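You operate a simulated robot arm through the tools that you are given. There is no shell and no other tool. Be economical: measure what you need, move in short steps, check, and stop when the job is done.

You run a simulated robot arm. Do the job below in one go: nothing can be reset, and whatever is moved stays where it is left.

## Task
Tighten both bolts of the clamped handle with the red hex key, then release the clamp.
Fine: key back in its hole; handle into the yellow tray.
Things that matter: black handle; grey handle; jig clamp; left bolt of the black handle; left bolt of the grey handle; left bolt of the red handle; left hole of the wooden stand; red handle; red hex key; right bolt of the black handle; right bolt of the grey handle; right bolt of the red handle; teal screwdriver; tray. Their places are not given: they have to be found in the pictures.

The check looks at the end state, three seconds after you hand in, the way a careful person would. Anything else that was tipped, shoved, dropped, spilled or broken makes it a failure.

## Robot
A 7-joint arm with a two-finger parallel gripper, fixed in place. Base frame: the origin is at the foot of the arm, x ahead of it, y to its left, z up; the work surface is at about z = 760. Readings come in mm, degrees, newtons and seconds.
With the tool pointing down near the work surface it reaches from about 340 to 780 mm from the base axis. Its first joint turns from -166.0 to 166.0 degrees. Payload 3.91 kg.
The tool frame sits at the grasp point between the pads (the TCP): z along the fingers, y along the line on which they close. The tips reach 30 mm beyond it. Largest opening 110 mm; finger width 20, thickness 10; the body of the gripper, 48 by 112 mm, starts 55 mm behind the TCP.
Orientation is told as [roll, pitch, yaw] about the base's x, y, z axes, in that order, counted from this pose: with the fingers straight down and closing along the base's y, the tool's x points along the base's -x, its y along +y and its z along -z.

## Interface
- The arm moves only by the tool jog_arm. Its argument "plan" is a list that holds one entry, the list of rows, each a list of 7 numbers: the opening in per cent of the stroke, from 0 (shut) to 100 (fully open), then the shift along the base's x, y, z in units of 500 mm (1.0 is 500 mm), then the turn, a rotation vector about the base's x, y, z in units of 120 degrees (1.0 is 120 degrees). In form: [[[jaw, x, y, z, rx, ry, rz], ...]]. A call has 1 to 8 rows; each row is the pose to reach, as a shift and turn from the pose commanded when the call began. A call with a number of a shift or a turn outside -1 to 1 is refused whole. Rows are played at 5 a second. More than 50 mm and 8.6 degrees between two rows, or a gripper value outside its range, and nothing of the call is played. Where a pose cannot be reached the arm comes as near as it can. A force on the tool above 40 N (or 10 N above the force at the start of the call, whichever is more), or a blocked arm, ends the call early, and 0.2 s more pass. Each finger travels about 153 mm/s and halts on what it meets, pressing with about 40 N; the grip force reading is that of the motor and also rises with nothing between the fingers. The clock runs only during rows and for 0.2 s after the last one: add rows that repeat a pose to give the fingers time. The reply holds the time, the measured pose of the TCP, the force on the tool along the base axes, the opening and the grip force, in the units named above and with some noise, with the torque about the TCP (base axes, N m) and any sound that the robot's microphone picked up.
- Cameras (640 x 400 px; columns grow to the right, rows downward): "scene" is fixed at [401.3, 654.2, 1565.3]; the picture's right is [-0.74, 0.68, 0.00], its down [0.62, 0.68, -0.39] and it looks along [-0.27, -0.29, -0.92] (base axes); focal length 363 px, centre (320, 200). "wrist" rides on the gripper at [77, 7, -114] in the tool frame; the picture's right is [-0.09, 1.00, 0.00], its down [-0.80, -0.07, -0.59] and it looks along [-0.59, -0.05, 0.80] (tool axes); focal length 270 px, centre (320, 200).
- capture(camera): a new picture of that camera. It takes no simulated time.
- lift_body(by): slides the trunk up (or, below 0, down) by that many mm; the arm rides with it, the base frame stays. It gives what a move gives, with no picture.
- locate(camera, pixels): for up to 12 pixels [column, row] of the newest picture of that camera ("zoom" is the newest enlarged one), the place [x, y, z] in the base frame of the surface seen there, good to about 2 mm, but the place of the scene camera against the robot may be out by one fixed shift of up to 12 mm in any direction. It takes no simulated time.
- inspect(camera, box): a new picture of the part [left, top, right, bottom] of that camera's present view, enlarged. It takes no simulated time.
- job_done(): hands the job in; it is judged then, once.

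Go step by step. Measure first, check grasps and placings, and put right what went wrong. The budget is 80 turns and 54 pictures, counting those below and the enlarged ones. Unless the task says otherwise, let go and move clear before handing in, and close with one line.

The tools are called as name(argument=value, ...) on one line, values as JSON. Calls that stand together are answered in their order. jog_arm: Moves the arm, as the interface text tells. Its arguments: {"type":"object","properties":{"plan":{"type":"array","items":{"type":"array","items":{"type":"array","items":{"type":"number"}}}}},"required":["plan"]} The other tools are called the same way: lift_body (by) slides the trunk up or down; capture (camera) takes a picture; locate (camera, pixels) gives the place of the surface under pixels of a picture; inspect (camera, box) takes an enlarged picture of a part of a camera's view; job_done () hands the job in.

At the start:

```text
clock: 0.0
tcp_pos: [270.1, 404.3, 1149.4]
ee_rot: [0.0, 0.0, 0.0]
force: [0.7, 0.2, 1.2]
torque: [0.02, 0.0, 0.01]
grip_width: 109.9
grasp_force: 0.0
trunk travel left (down, up): [-525.0, 85.0]
```

scene: 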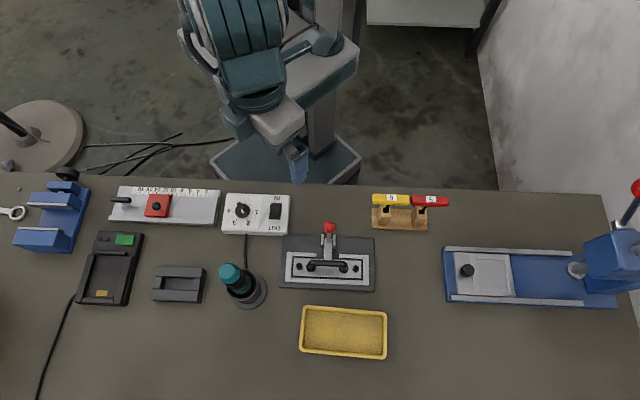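
wrist: 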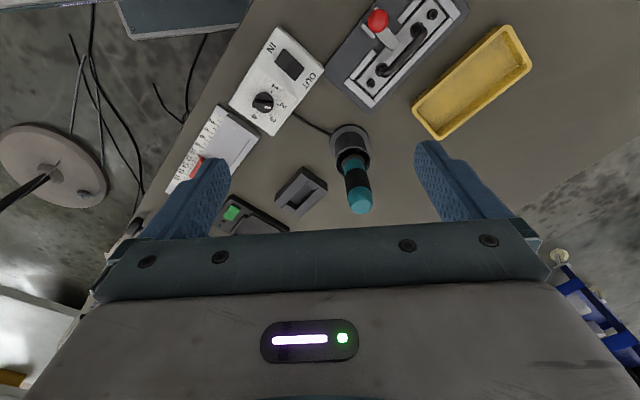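

The scene shows the jig with a black handle around (325,265), the wooden stand with two keys at (400,212), and the tray at (343,332). I'll zoom in on these first.

inspect(camera="scene", box=[270, 210, 390, 300])

inspect(camera="scene", box=[360, 180, 460, 240])

inspect(camera="scene", box=[70, 170, 310, 320])

```text
4.44 times, centred on (330, 255) of scene
```

zoom: 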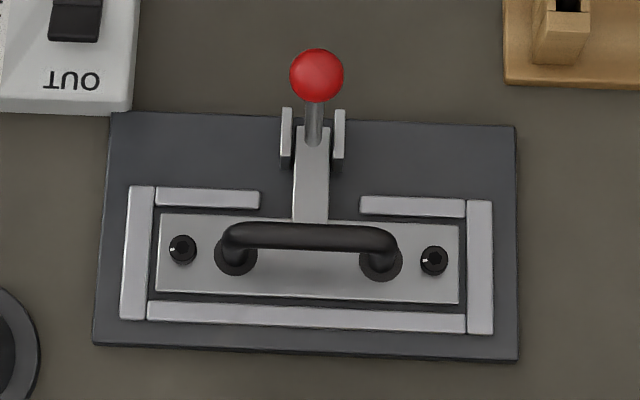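

```text
6.40 times, centred on (410, 210) of scene
```

zoom: 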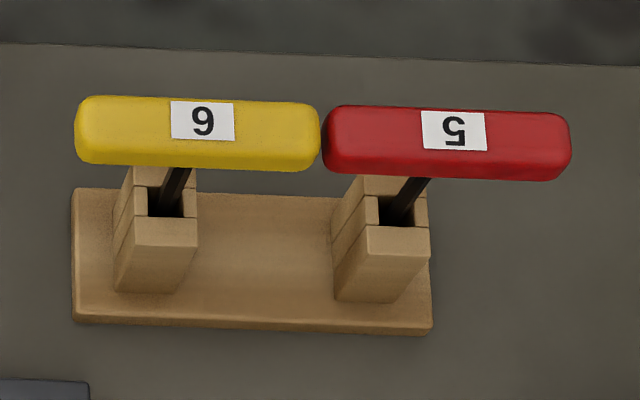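

```text
2.67 times, centred on (190, 245) of scene
```

zoom: 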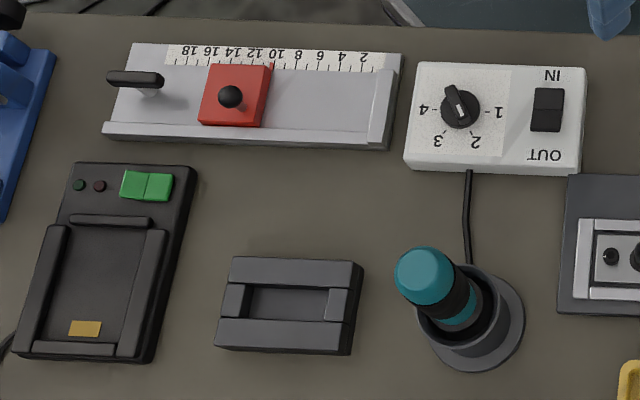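

The red key (labelled 5, T handle at about (430,201)) sits in the stand's image-right hole, and the black handle is clamped in the jig with bolts at about (304,266) and (351,268). Next I'll get rough positions from the scene picture.

locate(camera="scene", pixels=[[413, 200], [431, 201], [448, 202], [391, 200], [420, 215], [304, 266], [351, 268], [330, 228], [326, 264], [343, 332], [300, 285], [240, 275]])

inspect(camera="wrist", box=[320, 0, 480, 100])

```text
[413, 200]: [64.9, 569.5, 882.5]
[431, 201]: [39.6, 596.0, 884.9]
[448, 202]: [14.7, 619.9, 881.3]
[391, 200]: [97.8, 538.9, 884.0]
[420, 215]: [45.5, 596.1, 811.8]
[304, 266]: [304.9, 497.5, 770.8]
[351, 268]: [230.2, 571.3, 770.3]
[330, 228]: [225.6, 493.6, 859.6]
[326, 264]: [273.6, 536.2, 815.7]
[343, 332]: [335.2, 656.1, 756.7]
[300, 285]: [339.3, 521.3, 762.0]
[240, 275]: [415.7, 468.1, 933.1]
```

```text
4.00 times, centred on (400, 50) of wrist
```

zoom: 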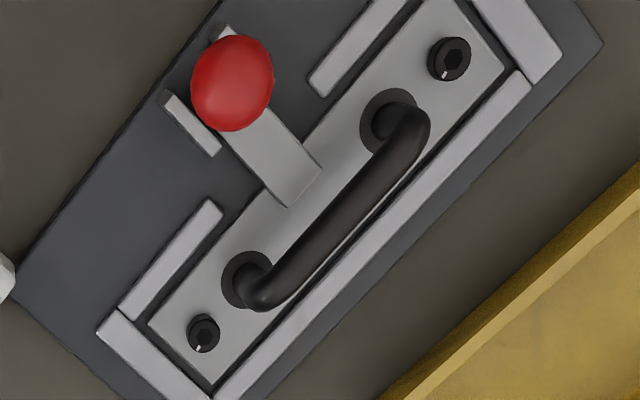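

The red key's bar runs along about (-0.73,0.68), centred near (40,595,~877), so closing across it needs a yaw of about -43°. I'll move up and over the stand to look with the wrist camera.

jog_arm(plan=[[[100, -0.0685, 0.058, -0.037, 0, 0, -0.045], [100, -0.137, 0.116, -0.0745, 0, 0, -0.09], [100, -0.2055, 0.174, -0.112, 0, 0, -0.134], [100, -0.274, 0.232, -0.149, 0, 0, -0.179], [100, -0.3425, 0.29, -0.186, 0, 0, -0.224], [100, -0.411, 0.348, -0.2235, 0, 0, -0.2685], [100, -0.4795, 0.406, -0.261, 0, 0, -0.313], [100, -0.548, 0.464, -0.298, 0, 0, -0.358]]])

capture(camera="wrist")

```text
clock: 1.8
tcp_pos: [-4.3, 639.0, 1000.0]
ee_rot: [-0.1, 0.0, -43.0]
force: [-0.6, 0.0, -0.7]
torque: [0.02, -0.02, 0.02]
grip_width: 110.1
grasp_force: 0.1
trunk travel left (down, up): [-525.0, 85.0]
```

```text
47 pictures are left
```

wrist: 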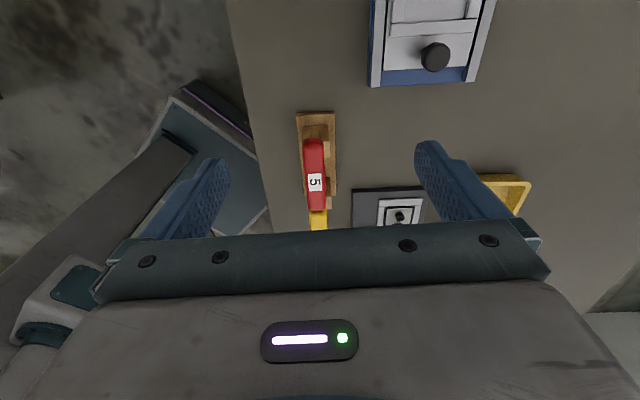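

The wrist view shows the red key at about (314,175) and the stand behind it. I'll zoom in and measure it.

inspect(camera="wrist", box=[270, 105, 366, 225])

locate(camera="wrist", pixels=[[314, 142], [304, 170], [314, 170], [325, 170], [316, 205], [302, 200], [329, 200], [318, 216], [316, 118], [331, 155]])

```text
3.33 times, centred on (318, 165) of wrist
```

zoom: 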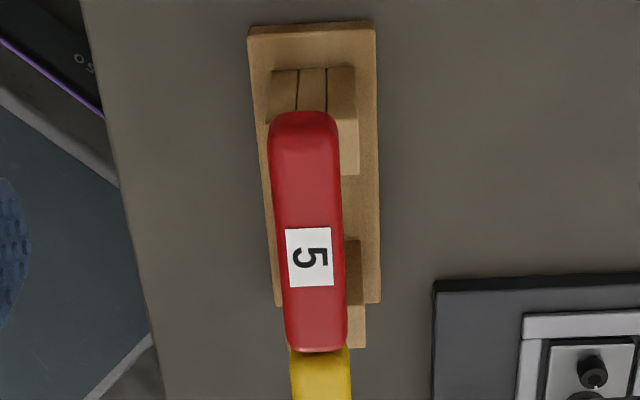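

```text
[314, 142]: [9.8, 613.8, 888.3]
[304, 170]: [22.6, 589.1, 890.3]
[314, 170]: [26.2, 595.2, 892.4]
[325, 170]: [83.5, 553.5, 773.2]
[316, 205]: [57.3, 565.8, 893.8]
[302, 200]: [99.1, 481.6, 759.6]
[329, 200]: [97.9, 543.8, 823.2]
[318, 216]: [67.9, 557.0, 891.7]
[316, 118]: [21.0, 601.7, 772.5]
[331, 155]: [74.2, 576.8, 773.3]
```

The bar runs from about (9,614) to (63,561), centre ~(36,588), top z ~892, at a yaw of about -45.4°. I'll centre over it and look again closer.

jog_arm(plan=[[[100, 0.04, -0.048, -0.04, 0, 0, -0.01], [100, 0.08, -0.097, -0.08, 0, 0, -0.02], [100, 0.08, -0.097, -0.12, 0, 0, -0.02], [100, 0.08, -0.097, -0.12, 0, 0, -0.02]]])

inspect(camera="wrist", box=[240, 50, 400, 250])

```text
clock: 2.8
tcp_pos: [37.7, 588.9, 939.5]
ee_rot: [0.0, -0.1, -45.4]
force: [0.0, 0.1, 0.8]
torque: [-0.02, 0.0, -0.01]
grip_width: 109.8
grasp_force: 0.0
trunk travel left (down, up): [-525.0, 85.0]
```

```text
2.00 times, centred on (320, 150) of wrist
```

zoom: 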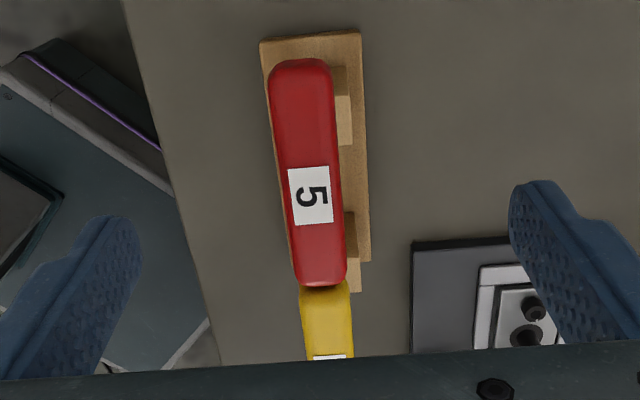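

The bar appears parallel to the tool's x axis (tilt ~5.6° against the camera's own ~6°). I'll measure its edges for the centre.

locate(camera="zoom", pixels=[[301, 66], [320, 275], [278, 160], [310, 160], [335, 160], [272, 110], [331, 110], [292, 240], [343, 240], [342, 100], [348, 225], [326, 300]])

```text
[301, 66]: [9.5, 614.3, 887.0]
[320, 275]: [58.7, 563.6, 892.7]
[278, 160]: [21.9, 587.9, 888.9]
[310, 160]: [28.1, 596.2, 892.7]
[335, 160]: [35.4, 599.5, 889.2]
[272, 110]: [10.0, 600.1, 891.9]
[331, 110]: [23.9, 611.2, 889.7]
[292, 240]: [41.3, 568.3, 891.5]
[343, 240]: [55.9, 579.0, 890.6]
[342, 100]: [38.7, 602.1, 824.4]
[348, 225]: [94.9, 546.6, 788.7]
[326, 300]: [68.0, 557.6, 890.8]
```

The bar centre is about (34.3,588.1), top z ~891. I'll descend to z ~881 open, then close.

jog_arm(plan=[[[100, -0.0036, 0.0004, -0.04, 0, 0, 0], [100, -0.0036, 0.0004, -0.08, 0, 0, 0], [100, -0.0036, 0.0004, -0.118, 0, 0, 0], [100, -0.0036, 0.0004, -0.118, 0, 0, 0], [0, -0.0036, 0.0004, -0.118, 0, 0, 0], [0, -0.0036, 0.0004, -0.118, 0, 0, 0], [0, -0.0036, 0.0004, -0.118, 0, 0, 0], [0, -0.0036, 0.0004, -0.118, 0, 0, 0]]])

capture(camera="wrist")

```text
clock: 4.6
tcp_pos: [35.2, 589.4, 880.7]
ee_rot: [0.0, 0.0, -45.2]
force: [0.2, -0.4, 1.0]
torque: [0.0, 0.02, -0.01]
grip_width: 19.4
grasp_force: 40.1
trunk travel left (down, up): [-525.0, 85.0]
```

```text
44 pictures are left
```

wrist: 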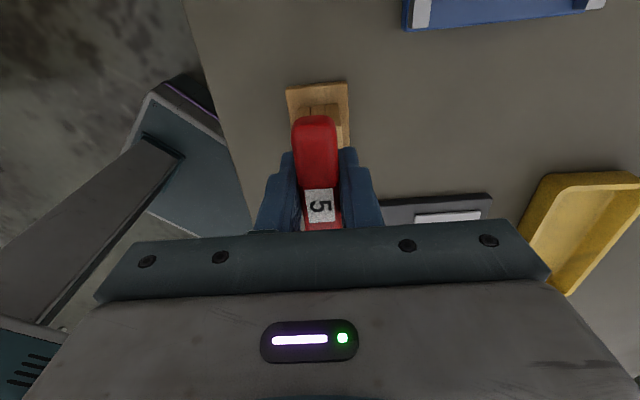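

It's gripped at 19.4 mm with little side force. I'll lift straight up 160 mm.

jog_arm(plan=[[[0, 0, 0, 0.02, 0, 0, 0], [0, 0, 0, 0.06, 0, 0, 0], [0, 0, 0, 0.1, 0, 0, 0], [0, 0, 0, 0.16, 0, 0, 0], [0, 0, 0, 0.24, 0, 0, 0], [0, 0, 0, 0.32, 0, 0, 0], [0, 0, 0, 0.32, 0, 0, 0]]])

capture(camera="scene")

capture(camera="wrist")

```text
clock: 6.2
tcp_pos: [34.5, 588.9, 1040.2]
ee_rot: [0.0, 0.0, -45.4]
force: [0.1, 0.6, -0.3]
torque: [0.02, 0.03, -0.02]
grip_width: 19.4
grasp_force: 40.0
trunk travel left (down, up): [-525.0, 85.0]
```

```text
43 pictures are left
```

scene: 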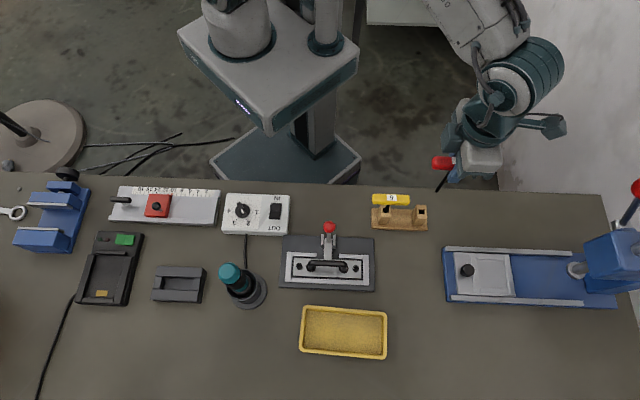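

```text
42 pictures are left
```

wrist: 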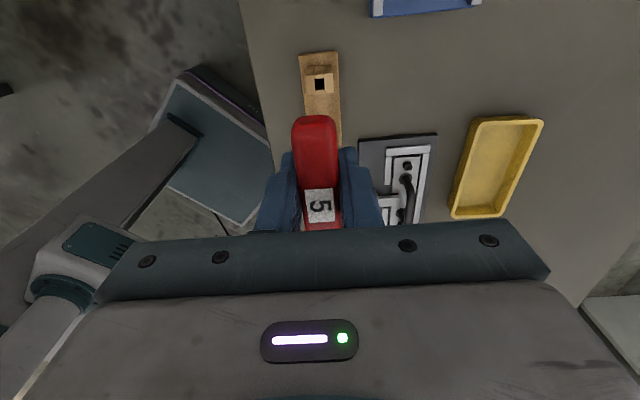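

The key is out of the hole. I'll zoom on the key in hand, then measure its tip and the hole.

inspect(camera="scene", box=[410, 145, 490, 205])

locate(camera="wrist", pixels=[[313, 85], [326, 85], [320, 80], [320, 89], [320, 85], [311, 75], [332, 93], [407, 166], [409, 166], [407, 178]])

locate(camera="scene", pixels=[[436, 191], [438, 188], [440, 184], [442, 180], [420, 209], [424, 206]])

```text
6.67 times, centred on (450, 175) of scene
```

zoom: 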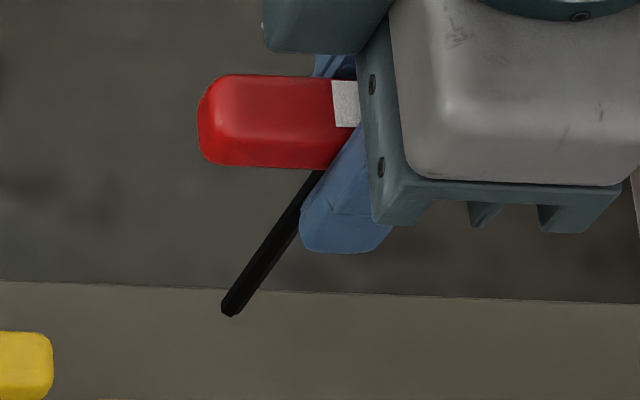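

```text
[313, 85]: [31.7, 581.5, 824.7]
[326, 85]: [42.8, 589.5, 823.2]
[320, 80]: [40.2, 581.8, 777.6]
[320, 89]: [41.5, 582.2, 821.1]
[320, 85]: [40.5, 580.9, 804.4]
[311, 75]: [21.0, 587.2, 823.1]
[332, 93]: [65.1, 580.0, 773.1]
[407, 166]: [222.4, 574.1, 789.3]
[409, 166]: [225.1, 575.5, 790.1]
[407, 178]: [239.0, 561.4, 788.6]
```

```text
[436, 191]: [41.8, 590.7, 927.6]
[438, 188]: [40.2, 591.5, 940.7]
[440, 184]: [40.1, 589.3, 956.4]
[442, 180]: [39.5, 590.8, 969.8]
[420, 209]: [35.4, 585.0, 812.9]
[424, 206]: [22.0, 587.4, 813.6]
```

The shaft is straight, with its tip about 109 mm below the TCP. Next I'll carry it at this height to above the left bolt (about (225,566)) and look from there.

jog_arm(plan=[[[0, 0.08, -0.009, 0, 0, 0, 0], [0, 0.16, -0.018, 0, 0, 0, 0], [0, 0.24, -0.027, 0, 0, 0, 0], [0, 0.32, -0.036, 0, 0, 0, 0], [0, 0.381, -0.043, 0, 0, 0, 0], [0, 0.381, -0.043, 0, 0, 0, 0]]])

inspect(camera="wrist", box=[260, 20, 380, 120])

inspect(camera="scene", box=[280, 180, 400, 290])

```text
clock: 7.6
tcp_pos: [224.1, 567.5, 1040.3]
ee_rot: [0.0, 0.0, -45.2]
force: [-0.1, 0.5, -0.2]
torque: [-0.01, 0.0, -0.02]
grip_width: 19.3
grasp_force: 40.4
trunk travel left (down, up): [-525.0, 85.0]
```

```text
4.00 times, centred on (320, 70) of wrist
```

zoom: 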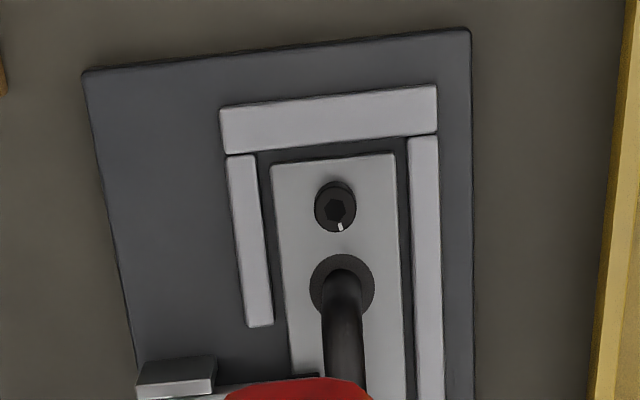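

```text
3.64 times, centred on (340, 235) of scene
```

zoom: 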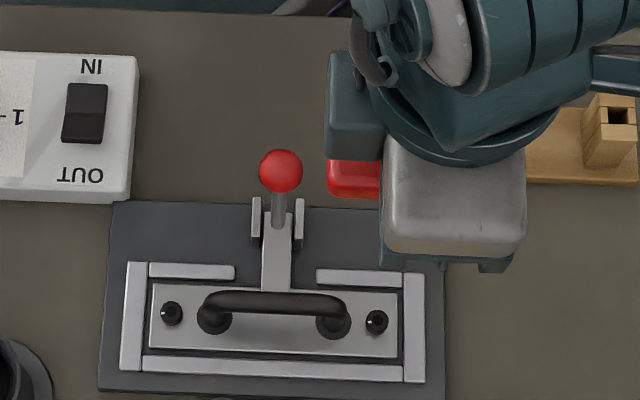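

The bolt sits straight below, at wrist pixel ~(324,72), with its hex socket visible. I'll zoom tighter and locate it.

inspect(camera="wrist", box=[304, 59, 344, 84])

locate(camera="zoom", pixels=[[320, 200], [383, 206], [345, 200], [430, 200], [382, 120], [382, 300], [200, 300], [520, 200]])

```text
16.00 times, centred on (324, 72) of wrist
```

zoom: 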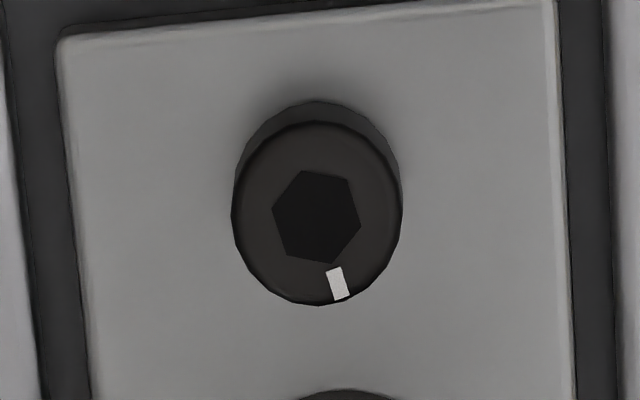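

```text
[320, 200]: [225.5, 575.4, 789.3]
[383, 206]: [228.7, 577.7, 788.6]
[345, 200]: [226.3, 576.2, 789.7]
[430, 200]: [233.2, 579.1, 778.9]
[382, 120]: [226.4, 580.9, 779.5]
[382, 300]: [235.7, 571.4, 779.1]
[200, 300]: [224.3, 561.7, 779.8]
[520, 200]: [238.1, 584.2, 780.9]
```

The socket centre is about (226.2,574.4), top z 789, with vertices at about 33° (mod 60) and the white mark on a vertex at -27°. I need the key's own hex phase, so I'll back off to where the scene camera sees the tip.

jog_arm(plan=[[[0, -0.08, 0, 0.02, 0, 0, 0], [0, -0.16, 0, 0.04, 0, 0, 0], [0, -0.24, 0, 0.06, 0, 0, 0], [0, -0.32, 0, 0.1, 0, 0, 0], [0, -0.32, 0, 0.1, 0, 0, 0]]])

capture(camera="scene")

```text
clock: 8.8
tcp_pos: [65.3, 567.3, 1090.4]
ee_rot: [0.0, 0.0, -45.4]
force: [0.5, -0.1, -0.3]
torque: [0.0, -0.02, -0.01]
grip_width: 19.2
grasp_force: 40.0
trunk travel left (down, up): [-525.0, 85.0]
```

```text
37 pictures are left
```

scene: 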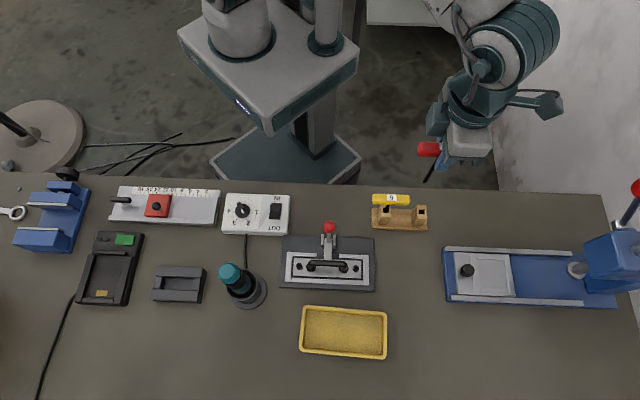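

inspect(camera="scene", box=[418, 170, 442, 185])

locate(camera="scene", pixels=[[425, 182], [426, 180], [427, 178], [428, 175], [429, 173], [430, 170], [355.7, 268.5], [356, 269], [304, 266.5], [304, 267]])

```text
16.00 times, centred on (430, 178) of scene
```

zoom: 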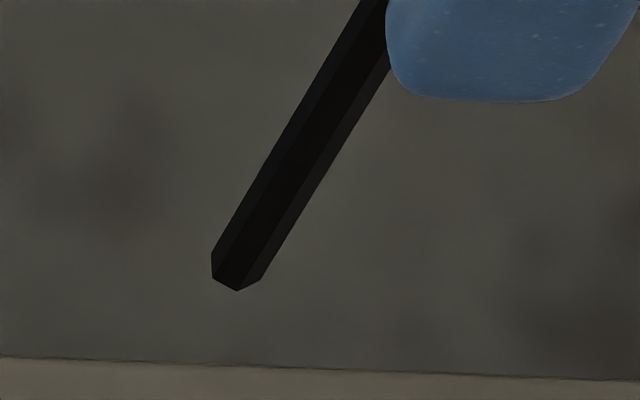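

```text
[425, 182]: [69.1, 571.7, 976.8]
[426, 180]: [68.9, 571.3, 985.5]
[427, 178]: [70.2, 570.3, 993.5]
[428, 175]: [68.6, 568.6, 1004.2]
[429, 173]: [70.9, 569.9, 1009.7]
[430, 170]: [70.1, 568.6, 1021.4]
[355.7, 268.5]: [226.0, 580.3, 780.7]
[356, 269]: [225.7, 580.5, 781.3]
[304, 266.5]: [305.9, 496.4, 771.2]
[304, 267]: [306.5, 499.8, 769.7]
```

The tip's facets give hex vertices parallel to the bar, so a yaw of about -27° matches the left socket. The hole reading suggests the shaft sits ~4 mm off the TCP along the bar, so I'll zoom the wrist on the stand hole to refine that.

inspect(camera="wrist", box=[280, 20, 360, 70])

```text
8.00 times, centred on (320, 45) of wrist
```

zoom: 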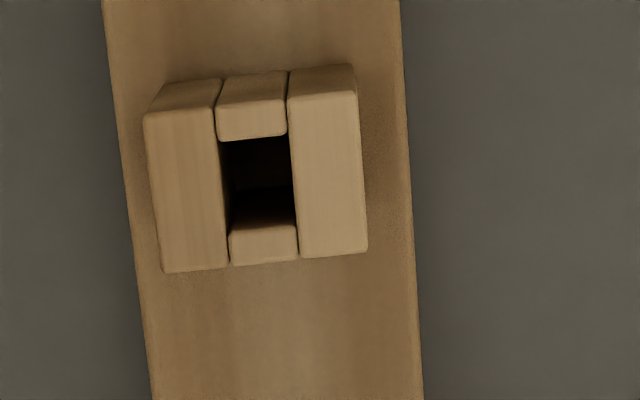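

locate(camera="zoom", pixels=[[252, 134], [264, 236], [216, 185], [302, 175], [252, 125], [264, 246], [206, 187], [312, 173], [180, 120], [325, 250], [190, 268], [325, 100]])

```text
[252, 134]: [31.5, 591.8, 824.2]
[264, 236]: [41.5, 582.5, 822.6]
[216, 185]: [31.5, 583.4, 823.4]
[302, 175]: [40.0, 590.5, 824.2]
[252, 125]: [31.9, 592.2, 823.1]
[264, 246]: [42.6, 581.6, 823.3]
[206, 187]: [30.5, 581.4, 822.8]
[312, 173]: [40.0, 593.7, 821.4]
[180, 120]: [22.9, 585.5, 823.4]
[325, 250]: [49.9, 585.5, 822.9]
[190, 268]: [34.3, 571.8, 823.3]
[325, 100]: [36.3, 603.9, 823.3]
```

The hole centre is about (36.2,587.1). I'll use one scene zoom holding both the tip and the hole to get the shaft offset relative to it.

inspect(camera="scene", box=[392, 176, 456, 216])

```text
10.00 times, centred on (424, 196) of scene
```

zoom: 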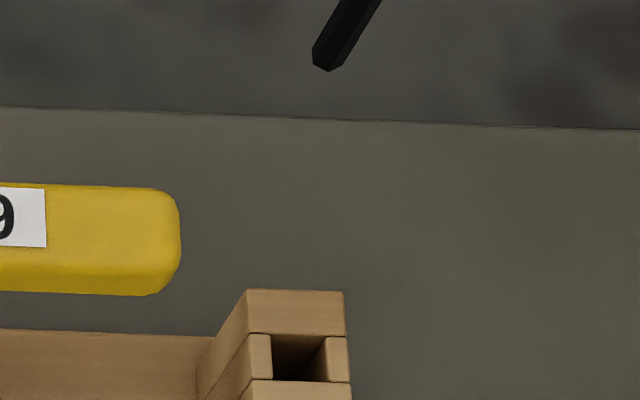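

locate(camera="zoom", pixels=[[264, 358], [333, 358], [298, 327], [298, 387], [331, 60], [338, 48], [345, 36], [351, 26], [357, 16], [362, 8]])

```text
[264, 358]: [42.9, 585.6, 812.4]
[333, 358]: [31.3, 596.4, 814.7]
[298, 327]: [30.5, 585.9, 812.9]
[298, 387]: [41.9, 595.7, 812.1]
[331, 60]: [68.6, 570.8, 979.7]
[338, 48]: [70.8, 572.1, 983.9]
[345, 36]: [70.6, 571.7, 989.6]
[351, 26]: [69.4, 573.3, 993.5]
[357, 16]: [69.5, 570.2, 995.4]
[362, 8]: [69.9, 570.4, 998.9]
```

Corrected by the hole, the shaft is about 1.6 mm off the TCP along the bar. I'll now go above the left bolt at yaw -27°, with the tip ~50 mm above the head.

jog_arm(plan=[[[0, 0.08, 0.004, 0, 0, 0, 0.04], [0, 0.16, 0.008, 0, 0, 0, 0.08], [0, 0.24, 0.012, 0, 0, 0, 0.12], [0, 0.3188, 0.0166, 0, 0, 0, 0.1533], [0, 0.3188, 0.0166, -0.09, 0, 0, 0.1533], [0, 0.3188, 0.0166, -0.18, 0, 0, 0.1533], [0, 0.3188, 0.0166, -0.28, 0, 0, 0.1533], [0, 0.3188, 0.0166, -0.28, 0, 0, 0.1533]]])

inspect(camera="wrist", box=[280, 75, 360, 125])

```text
clock: 10.6
tcp_pos: [222.3, 575.6, 949.9]
ee_rot: [0.0, 0.0, -26.9]
force: [-1.0, 0.3, -1.1]
torque: [-0.02, 0.03, -0.01]
grip_width: 19.4
grasp_force: 40.1
trunk travel left (down, up): [-525.0, 85.0]
```

```text
8.00 times, centred on (320, 100) of wrist
```

zoom: 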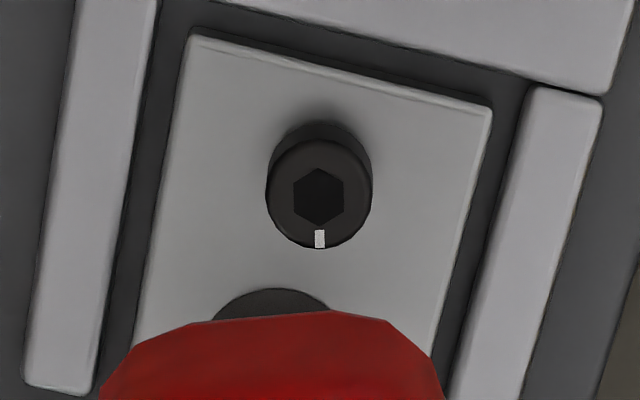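

The socket sits at zoom (319,196), where the projected tip axis should be, but the mark is about 4° clockwise of the bar. I'll turn to yaw -31° and descend gently toward contact.

jog_arm(plan=[[[0, 0, 0, -0.03, 0, 0, -0.0333], [0, 0, 0, -0.06, 0, 0, -0.0333], [0, 0, 0, -0.088, 0, 0, -0.0333], [0, 0, 0, -0.094, 0, 0, -0.0333], [0, 0, 0, -0.1, 0, 0, -0.0333], [0, 0, 0, -0.104, 0, 0, -0.0333], [0, 0, 0, -0.108, 0, 0, -0.0333]]])

```text
clock: 12.2
tcp_pos: [223.0, 576.9, 895.5]
ee_rot: [0.0, 0.0, -31.0]
force: [-0.1, -0.4, -0.1]
torque: [0.01, -0.01, 0.05]
grip_width: 19.4
grasp_force: 39.3
trunk travel left (down, up): [-525.0, 85.0]
```

No contact yet at z ~896, where the tip should be about at head level. I'll continue down in 2 mm steps.

jog_arm(plan=[[[0, 0, 0, -0.004, 0, 0, 0], [0, 0, 0, -0.008, 0, 0, 0], [0, 0, 0, -0.008, 0, 0, 0]]])

```text
clock: 13.0
tcp_pos: [224.0, 575.3, 894.6]
ee_rot: [0.3, 0.0, -30.9]
force: [0.4, -0.1, 15.6]
torque: [0.06, -0.08, 0.0]
grip_width: 19.3
grasp_force: 39.9
trunk travel left (down, up): [-525.0, 85.0]
```

Contact with 15.6 N at z ~894.6, and the torque puts the contact on the (+x,+y) side, so the tip is probably on the rim. I'll shift by (-0.6,-0.7) mm while pressing lightly.

jog_arm(plan=[[[0, -0.0006, -0.0007, 0, 0, 0, 0], [0, -0.0012, -0.0014, 0, 0, 0, 0], [0, -0.0012, -0.0014, 0, 0, 0, 0]]])

```text
clock: 13.8
tcp_pos: [223.1, 575.6, 894.4]
ee_rot: [0.2, 0.0, -30.9]
force: [1.7, 3.7, 22.4]
torque: [0.36, -0.11, 0.01]
grip_width: 19.6
grasp_force: 39.9
trunk travel left (down, up): [-525.0, 85.0]
```

Still on the rim. I'll check whether the scene camera can see the tip and the bolt here.

inspect(camera="scene", box=[315, 235, 395, 285])

inspect(camera="wrist", box=[288, 90, 352, 130])

```text
8.00 times, centred on (355, 260) of scene
```

zoom: 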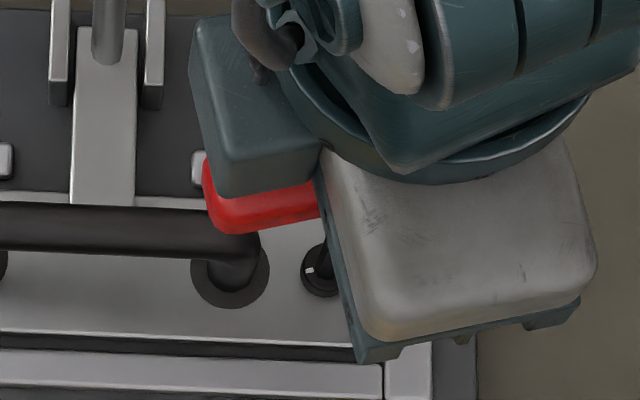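

```text
10.00 times, centred on (320, 110) of wrist
```

zoom: 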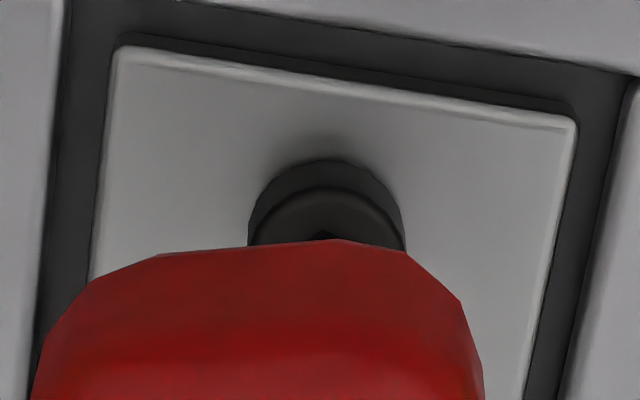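

The scene camera sees the shaft entering the bolt head at about (355,260); the wrist still sees the back of the socket, open. I'll zoom in on that.

inspect(camera="scene", box=[347, 260, 363, 270])

inspect(camera="wrist", box=[310, 105, 334, 120])

```text
16.00 times, centred on (355, 265) of scene
```

zoom: 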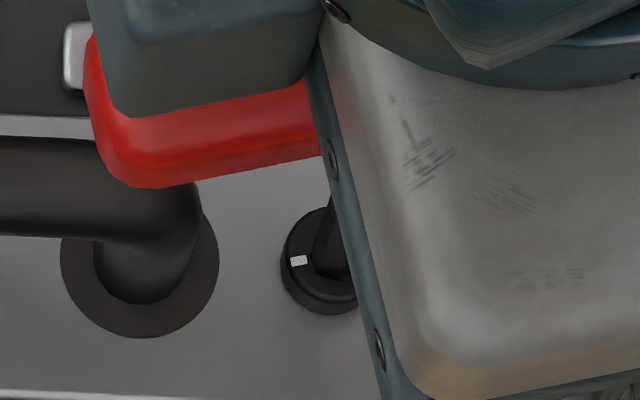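

```text
16.00 times, centred on (322, 112) of wrist
```

zoom: 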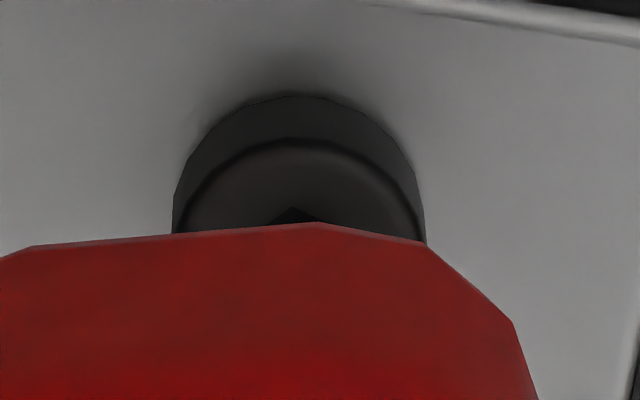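

In the scene zoom the tip's left vertex (313,268) lies ~10 px below the mark line, about 1.4 mm too far along (+0.67,+0.74). I'll lift slightly, shift back by that, and lower again.

jog_arm(plan=[[[0, 0, 0, 0.008, 0, 0, 0], [0, -0.0018, -0.002, 0.008, 0, 0, 0], [0, -0.0018, -0.002, 0.004, 0, 0, 0], [0, -0.0018, -0.002, 0, 0, 0, 0], [0, -0.0018, -0.002, -0.002, 0, 0, 0]]])

inspect(camera="scene", box=[350, 262, 358, 267])

```text
clock: 15.0
tcp_pos: [223.0, 573.9, 893.6]
ee_rot: [0.3, 0.2, -30.9]
force: [1.5, -2.0, 23.1]
torque: [-0.16, -0.23, -0.03]
grip_width: 19.4
grasp_force: 40.2
trunk travel left (down, up): [-525.0, 85.0]
```

```text
16.00 times, centred on (354, 264) of scene
```

zoom: 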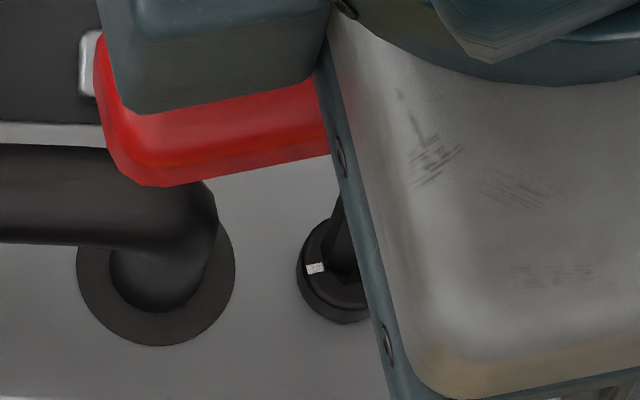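

The shaft now overlaps the mark's inner end at (324,266), slightly overshot. I'll do a small ring search around (-0.2,+0.8) mm while pressing.

jog_arm(plan=[[[0, -0.0004, 0.0008, 0, 0, 0, 0], [0, -0.0004, 0.0016, 0, 0, 0, 0], [0, 0.0006, 0.0016, 0, 0, 0, 0], [0, -0.0004, 0.0026, 0, 0, 0, 0], [0, -0.0014, 0.0016, 0, 0, 0, 0], [0, -0.0014, 0.0006, 0, 0, 0, 0], [0, -0.0004, 0.0006, 0, 0, 0, 0], [0, -0.0004, 0.0014, 0, 0, 0, 0]]])

```text
clock: 16.8
tcp_pos: [221.9, 572.9, 894.0]
ee_rot: [0.2, 0.2, -31.0]
force: [1.3, 0.8, 32.2]
torque: [0.14, -0.26, 0.04]
grip_width: 19.4
grasp_force: 39.7
trunk travel left (down, up): [-525.0, 85.0]
```

Still not in. I'll lift a few mm and turn to yaw ~-20° about the shaft, where the gripper body should clear the scene camera's line to the bolt, to measure the offset directly.

jog_arm(plan=[[[0, 0, 0, 0.01, 0, 0, 0], [0, -0.0002, -0.0004, 0.014, 0, 0, 0.05], [0, -0.0004, -0.0009, 0.014, 0, 0, 0.0917], [0, -0.0004, -0.0009, 0.014, 0, 0, 0.0917]]])

inspect(camera="scene", box=[347, 260, 363, 270])

```text
clock: 17.8
tcp_pos: [221.7, 573.0, 898.0]
ee_rot: [0.0, 0.1, -19.9]
force: [-0.7, -0.5, -0.6]
torque: [-0.01, -0.05, -0.02]
grip_width: 19.3
grasp_force: 40.2
trunk travel left (down, up): [-525.0, 85.0]
```

```text
16.00 times, centred on (355, 265) of scene
```

zoom: 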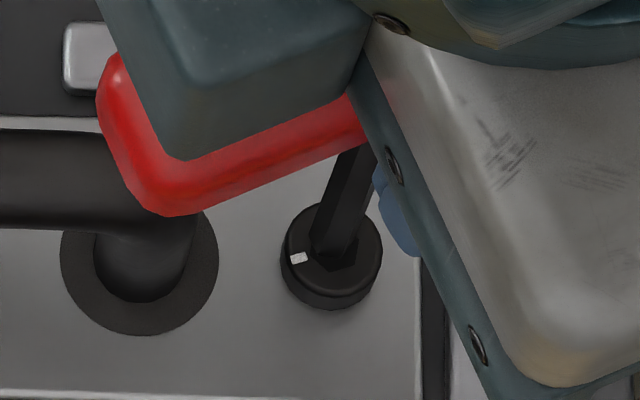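

The view is now clear: the head spans columns 282–382 and the socket's dark edge shows below the shaft. I'll raise 15 mm so the tip and socket separate visually.

jog_arm(plan=[[[0, 0, 0, 0.015, 0, 0, 0], [0, 0, 0, 0.03, 0, 0, 0], [0, 0, 0, 0.03, 0, 0, 0]]])

inspect(camera="scene", box=[347, 258, 363, 268])

```text
clock: 18.6
tcp_pos: [222.7, 573.1, 913.6]
ee_rot: [0.1, 0.0, -19.9]
force: [-0.7, 0.5, -0.6]
torque: [-0.02, 0.0, -0.02]
grip_width: 19.3
grasp_force: 39.9
trunk travel left (down, up): [-525.0, 85.0]
```

```text
16.00 times, centred on (355, 263) of scene
```

zoom: 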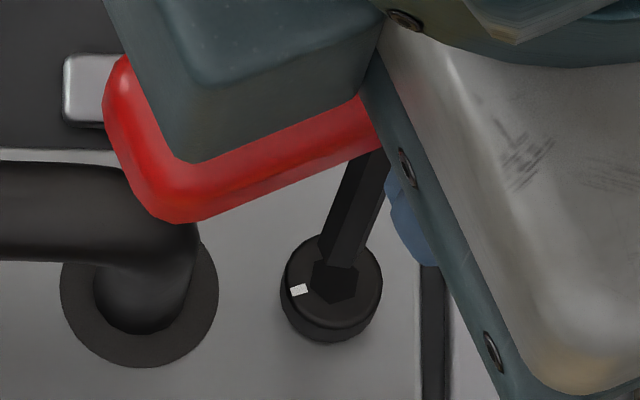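

The socket centre is at zoom (334.5,281.5). Projecting the tip straight down lands at ~(327,281), about 1 mm too far along the bar direction. I'll correct by (-0.5,+0.75) mm, return to yaw -31° and descend.

jog_arm(plan=[[[0, -0.0002, 0.0014, -0.01, 0, 0, -0.045], [0, -0.0004, 0.0027, -0.02, 0, 0, -0.0917], [0, -0.0004, 0.0027, -0.03, 0, 0, -0.0917], [0, -0.0004, 0.0027, -0.034, 0, 0, -0.0917], [0, -0.0004, 0.0027, -0.038, 0, 0, -0.0917], [0, -0.0004, 0.0027, -0.042, 0, 0, -0.0917]]])

```text
clock: 20.0
tcp_pos: [222.8, 575.3, 893.6]
ee_rot: [0.2, 0.0, -31.0]
force: [0.7, -0.8, 9.2]
torque: [-0.02, -0.1, -0.01]
grip_width: 19.2
grasp_force: 40.1
trunk travel left (down, up): [-525.0, 85.0]
```

Contact again at 9 N. I'll press slightly and wiggle the yaw ±4° in case only the phase is off.

jog_arm(plan=[[[0, 0, 0, -0.002, 0, 0, 0.017], [0, 0, 0, -0.002, 0, 0, 0.034], [0, 0, 0, -0.002, 0, 0, 0.017], [0, 0, 0, -0.002, 0, 0, 0], [0, 0, 0, -0.002, 0, 0, -0.017], [0, 0, 0, -0.002, 0, 0, -0.034], [0, 0, 0, -0.002, 0, 0, -0.017], [0, 0, 0, -0.002, 0, 0, 0]]])

```text
clock: 21.8
tcp_pos: [221.4, 575.4, 893.3]
ee_rot: [0.2, 0.0, -30.9]
force: [-0.7, 0.6, 26.7]
torque: [0.06, -0.03, 0.03]
grip_width: 19.4
grasp_force: 39.6
trunk travel left (down, up): [-525.0, 85.0]
```

Still on the rim, and friction at 25 N makes the tip stick. I'll ease to ~4 N and run a small ring search of radius 0.5 mm.

jog_arm(plan=[[[0, 0, 0, 0.003, 0, 0, 0], [0, 0.001, 0, 0.003, 0, 0, 0], [0, 0.0007, 0.0007, 0.003, 0, 0, 0], [0, 0, 0.001, 0.003, 0, 0, 0], [0, -0.0007, 0.0007, 0.003, 0, 0, 0], [0, -0.001, 0, 0.003, 0, 0, 0], [0, -0.0007, -0.0007, 0.003, 0, 0, 0], [0, 0, -0.001, 0.003, 0, 0, 0]]])

inspect(camera="scene", box=[347, 260, 363, 270])

```text
clock: 23.6
tcp_pos: [221.7, 573.6, 893.4]
ee_rot: [0.1, 0.0, -30.9]
force: [0.4, 3.6, 12.1]
torque: [0.33, -0.13, 0.01]
grip_width: 19.0
grasp_force: 39.9
trunk travel left (down, up): [-525.0, 85.0]
```

```text
16.00 times, centred on (355, 265) of scene
```

zoom: 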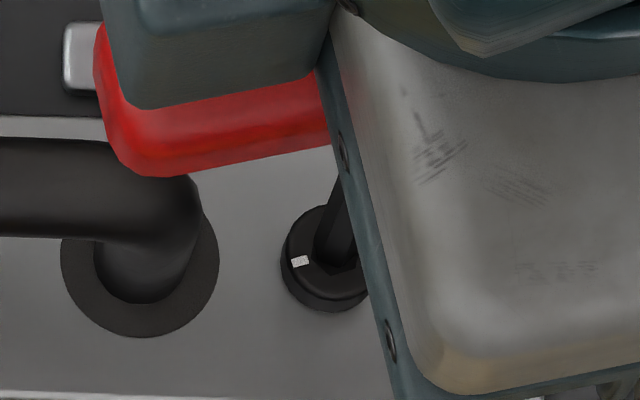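

The socket's dark strip shows below the shaft at (330,272)–(355,265), so the tip is ~1 mm short in the image-down direction. I'll lift 2 mm, shift (+0.65,+0.75) mm and press.

jog_arm(plan=[[[0, 0, 0, 0.005, 0, 0, 0], [0, 0.0013, 0.0015, 0.005, 0, 0, 0], [0, 0.0013, 0.0015, 0.002, 0, 0, 0], [0, 0.0013, 0.0015, 0, 0, 0, 0], [0, 0.0013, 0.0015, -0.003, 0, 0, 0]]])

inspect(camera="scene", box=[347, 260, 363, 270])

```text
clock: 24.8
tcp_pos: [221.0, 575.7, 894.1]
ee_rot: [0.1, 0.2, -30.9]
force: [-2.9, -2.0, 13.5]
torque: [-0.21, 0.17, 0.0]
grip_width: 19.5
grasp_force: 39.7
trunk travel left (down, up): [-525.0, 85.0]
```

```text
16.00 times, centred on (355, 265) of scene
```

zoom: 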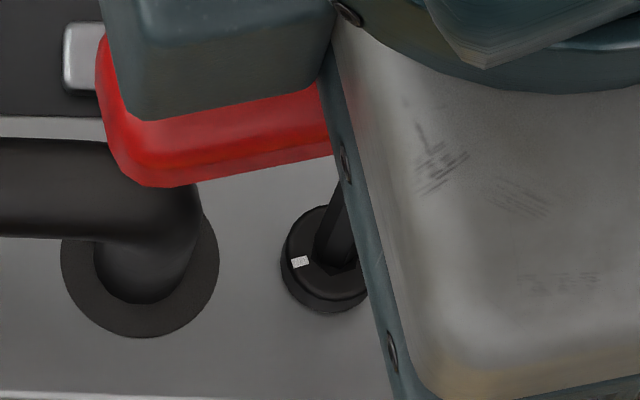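

The bar moved ~1 mm but the tip at the bolt did not, and the side force flipped to (-2.9,-2.0): the tip looks captured in the socket. I'll recentre a bit and try a clockwise turn of 12° to see whether the bolt's mark follows.

jog_arm(plan=[[[0, -0.0006, -0.0007, -0.001, 0, 0, 0], [0, -0.0006, -0.0007, -0.001, 0, 0, -0.05], [0, -0.0006, -0.0007, -0.001, 0, 0, -0.1], [0, -0.0006, -0.0007, -0.001, 0, 0, -0.1]]])

inspect(camera="scene", box=[347, 260, 363, 270])

```text
clock: 25.8
tcp_pos: [221.9, 573.4, 892.1]
ee_rot: [0.1, 0.1, -43.0]
force: [-0.6, 2.3, 20.6]
torque: [0.29, -0.01, 0.0]
grip_width: 19.3
grasp_force: 40.0
trunk travel left (down, up): [-525.0, 85.0]
```

```text
16.00 times, centred on (355, 265) of scene
```

zoom: 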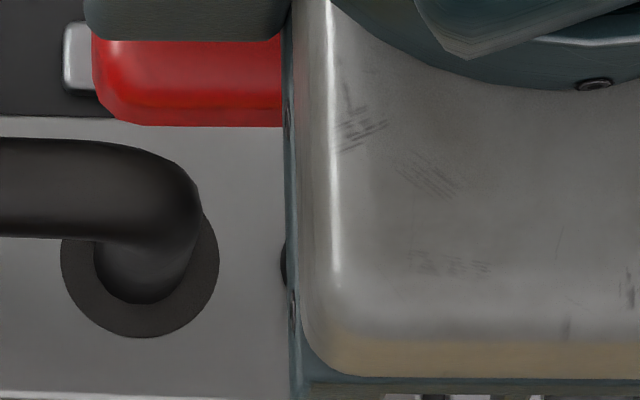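

There's no torque from the turn, so it wasn't engaged. I'll lift ~10 mm and rotate to yaw -12° for an unobstructed view of tip and socket together.

jog_arm(plan=[[[0, 0, 0, 0.0274, 0, 0, 0], [0, -0.0004, -0.0004, 0.0274, 0, 0, 0.065], [0, -0.0008, -0.0009, 0.0274, 0, 0, 0.13], [0, -0.0012, -0.0014, 0.0274, 0, 0, 0.195], [0, -0.0015, -0.0018, 0.0274, 0, 0, 0.2583], [0, -0.0015, -0.0018, 0.0274, 0, 0, 0.2583]]])

inspect(camera="scene", box=[347, 259, 363, 269])

```text
clock: 27.2
tcp_pos: [221.7, 575.0, 905.7]
ee_rot: [0.1, 0.0, -11.7]
force: [-0.2, 0.0, -0.9]
torque: [0.02, -0.01, 0.02]
grip_width: 19.4
grasp_force: 40.1
trunk travel left (down, up): [-525.0, 85.0]
```

```text
16.00 times, centred on (355, 264) of scene
```

zoom: 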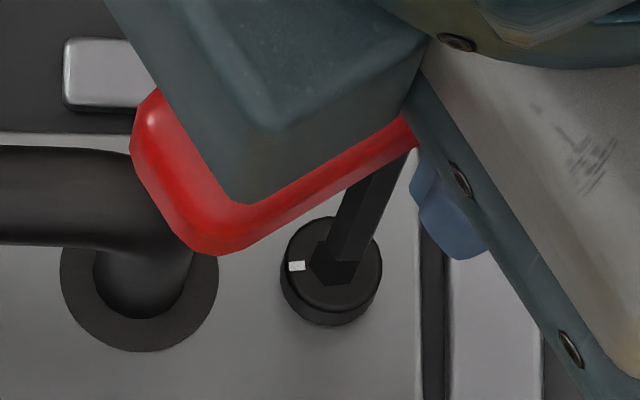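

The bolt's mark moved from (299,274) to (296,266): the bolt did turn clockwise with the key, so it was engaged and simply loose. I'll re-enter at yaw -43°.

jog_arm(plan=[[[0, 0.0004, 0.0006, 0, 0, 0, -0.065], [0, 0.0007, 0.0012, 0, 0, 0, -0.13], [0, 0.0011, 0.0018, 0, 0, 0, -0.195], [0, 0.0014, 0.0024, 0, 0, 0, -0.2583], [0, 0.0014, 0.0024, -0.014, 0, 0, -0.2583], [0, 0.0014, 0.0024, -0.021, 0, 0, -0.2583], [0, 0.0014, 0.0024, -0.026, 0, 0, -0.2583], [0, 0.0014, 0.0024, -0.026, 0, 0, -0.2583]]])

```text
clock: 29.0
tcp_pos: [222.5, 575.6, 893.9]
ee_rot: [0.1, 0.1, -43.0]
force: [0.8, 0.7, 7.3]
torque: [0.03, -0.08, 0.01]
grip_width: 19.5
grasp_force: 40.2
trunk travel left (down, up): [-525.0, 85.0]
```

Seated with 7 N and little side force. I'll turn clockwise 45° about the shaft and watch the torque and sound.

jog_arm(plan=[[[0, 0.0003, 0.0003, -0.001, 0, 0, -0.0625], [0, 0.0006, 0.0005, -0.001, 0, 0, -0.125], [0, 0.001, 0.0007, -0.001, 0, 0, -0.1875], [0, 0.0013, 0.0008, -0.001, 0, 0, -0.25], [0, 0.0017, 0.0009, -0.001, 0, 0, -0.3125], [0, 0.0021, 0.001, -0.001, 0, 0, -0.375]]])

```text
clock: 30.4
tcp_pos: [222.6, 576.2, 891.3]
ee_rot: [-0.1, -0.1, -88.2]
force: [1.0, -0.4, -0.4]
torque: [0.0, 0.02, -0.01]
grip_width: 18.9
grasp_force: 40.2
trunk travel left (down, up): [-525.0, 85.0]
```

The vertical force fell to 0, so the tip dropped in during the turn. I'll push down to seat it.

jog_arm(plan=[[[0, 0, 0, -0.004, 0, 0, 0], [0, 0, 0, -0.008, 0, 0, 0], [0, 0, 0, -0.012, 0, 0, 0], [0, 0, 0, -0.012, 0, 0, 0]]])

inspect(camera="scene", box=[325, 245, 389, 285])

```text
clock: 31.4
tcp_pos: [223.3, 575.5, 889.3]
ee_rot: [0.1, 0.4, -87.8]
force: [0.4, -1.2, 32.6]
torque: [-0.07, -0.02, -0.03]
grip_width: 19.1
grasp_force: 40.0
trunk travel left (down, up): [-525.0, 85.0]
```

```text
10.00 times, centred on (357, 265) of scene
```

zoom: 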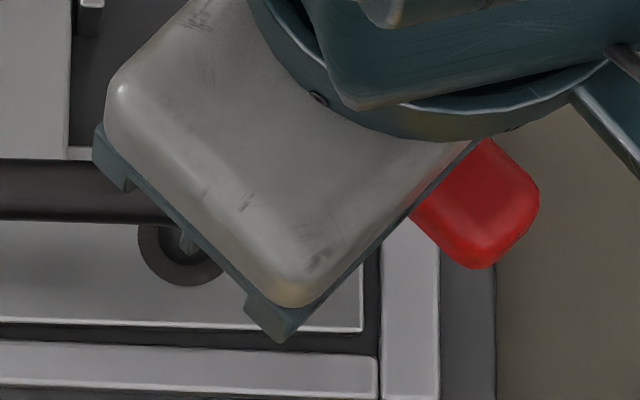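

It's seated 5–6 mm deeper, at z 889.3. I'll relax the push and continue clockwise 30°.

jog_arm(plan=[[[0, 0, 0, 0.006, 0, 0, 0], [0, 0.0004, 0, 0.006, 0, 0, -0.0625], [0, 0.0008, -0.0001, 0.006, 0, 0, -0.125], [0, 0.0012, -0.0002, 0.006, 0, 0, -0.1875], [0, 0.0015, -0.0004, 0.006, 0, 0, -0.25], [0, 0.0015, -0.0004, 0.006, 0, 0, -0.25]]])

```text
clock: 32.8
tcp_pos: [224.6, 574.5, 888.4]
ee_rot: [0.1, 0.0, -117.9]
force: [-1.4, -2.1, 22.0]
torque: [-0.24, 0.09, 0.01]
grip_width: 19.1
grasp_force: 39.7
trunk travel left (down, up): [-525.0, 85.0]
```

No torque yet. I'll keep turning 30° with a small side correction.

jog_arm(plan=[[[0, 0, -0.0008, 0.002, 0, 0, -0.0625], [0, 0.0002, -0.001, 0.002, 0, 0, -0.125], [0, 0.0005, -0.0013, 0.002, 0, 0, -0.1875], [0, 0.0007, -0.0016, 0.002, 0, 0, -0.25], [0, 0.0007, -0.0016, 0.002, 0, 0, -0.25]]])

```text
clock: 34.0
tcp_pos: [223.9, 575.4, 888.5]
ee_rot: [0.0, 0.1, -140.4]
force: [0.1, -2.0, 4.1]
torque: [-0.21, 0.0, -0.02]
grip_width: 19.0
grasp_force: 40.1
out of reach, approached as far as the arm can: row 4, 5
trunk travel left (down, up): [-525.0, 85.0]
```

The joint limit came at yaw -140°. I'll lift out, check the bolt's mark, and rewind for another stroke.

jog_arm(plan=[[[0, 0, 0, 0.03, 0, 0, 0], [0, 0, 0, 0.1, 0, 0, 0], [0, 0, 0, 0.1, 0, 0, 0.07], [0, 0, 0, 0.1, 0, 0, 0.14], [0, 0, 0, 0.1, 0, 0, 0.21], [0, 0, 0, 0.1, 0, 0, 0.28], [0, 0, 0, 0.1, 0, 0, 0.35], [0, 0, 0, 0.1, 0, 0, 0.42]]])

inspect(camera="wrist", box=[280, 75, 360, 125])

```text
clock: 35.8
tcp_pos: [224.7, 573.6, 939.0]
ee_rot: [0.1, 0.1, -89.9]
force: [0.1, 0.0, -0.8]
torque: [0.0, 0.02, 0.01]
grip_width: 19.2
grasp_force: 40.6
trunk travel left (down, up): [-525.0, 85.0]
```

```text
8.00 times, centred on (320, 100) of wrist
```

zoom: 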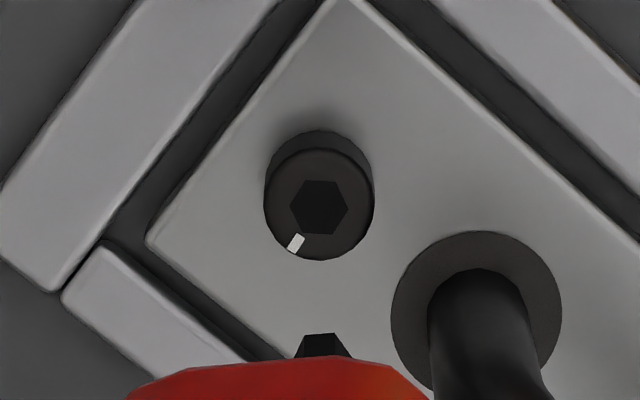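

Now the bolt's mark is at zoom (296,242), about -126°, so it has turned ~95° with no resistance yet. The visible tip at (322,340) shows a flat facing along the bar, so the matching yaw is the mark angle ±30° (e.g. 83°). I'll rewind in free air.

jog_arm(plan=[[[0, -0.0004, -0.0006, 0, 0, 0, 0.069], [0, -0.0008, -0.0012, 0, 0, 0, 0.138], [0, -0.0012, -0.0018, 0, 0, 0, 0.207], [0, -0.0016, -0.0024, 0, 0, 0, 0.276], [0, -0.002, -0.003, 0, 0, 0, 0.345], [0, -0.0025, -0.0038, 0, 0, 0, 0.414], [0, -0.0025, -0.0046, 0, 0, 0, 0.483]]])

jog_arm(plan=[[[0, 0, 0, 0, 0, 0, 0.069], [0, 0, 0, 0, 0, 0, 0.138], [0, 0, 0, 0, 0, 0, 0.207], [0, 0, 0, 0, 0, 0, 0.276], [0, 0, 0, 0, 0, 0, 0.345], [0, 0, 0, 0, 0, 0, 0.414], [0, 0, 0, 0, 0, 0, 0.483]]])

jog_arm(plan=[[[0, 0, 0, 0, 0, 0, 0.069], [0, 0, 0, 0, 0, 0, 0.138], [0, 0, 0, 0, 0, 0, 0.207], [0, 0, 0, 0, 0, 0, 0.276], [0, 0, 0, 0, 0, 0, 0.345], [0, 0, 0, 0, 0, 0, 0.414], [0, 0, 0, 0, 0, 0, 0.483]]])

inspect(camera="wrist", box=[280, 75, 360, 125])

```text
clock: 37.4
tcp_pos: [223.4, 571.8, 940.6]
ee_rot: [-0.1, 0.1, -31.8]
force: [0.5, 0.0, -1.4]
torque: [-0.01, 0.04, 0.03]
grip_width: 18.7
grasp_force: 40.2
trunk travel left (down, up): [-525.0, 85.0]
```

```text
clock: 39.0
tcp_pos: [223.1, 572.6, 938.9]
ee_rot: [0.0, 0.0, 26.1]
force: [0.9, 0.0, -1.0]
torque: [0.04, 0.02, -0.03]
grip_width: 19.0
grasp_force: 40.1
trunk travel left (down, up): [-525.0, 85.0]
```

```text
clock: 40.6
tcp_pos: [223.4, 572.9, 940.2]
ee_rot: [-0.1, 0.0, 84.0]
force: [0.5, -0.2, -0.5]
torque: [-0.01, 0.02, 0.03]
grip_width: 18.9
grasp_force: 40.0
trunk travel left (down, up): [-525.0, 85.0]
```

```text
8.00 times, centred on (320, 100) of wrist
```

zoom: 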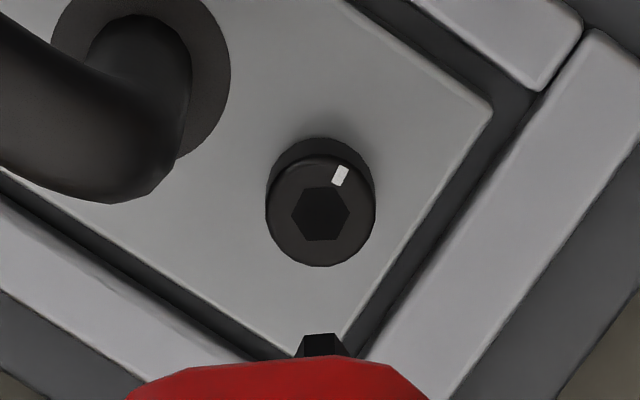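

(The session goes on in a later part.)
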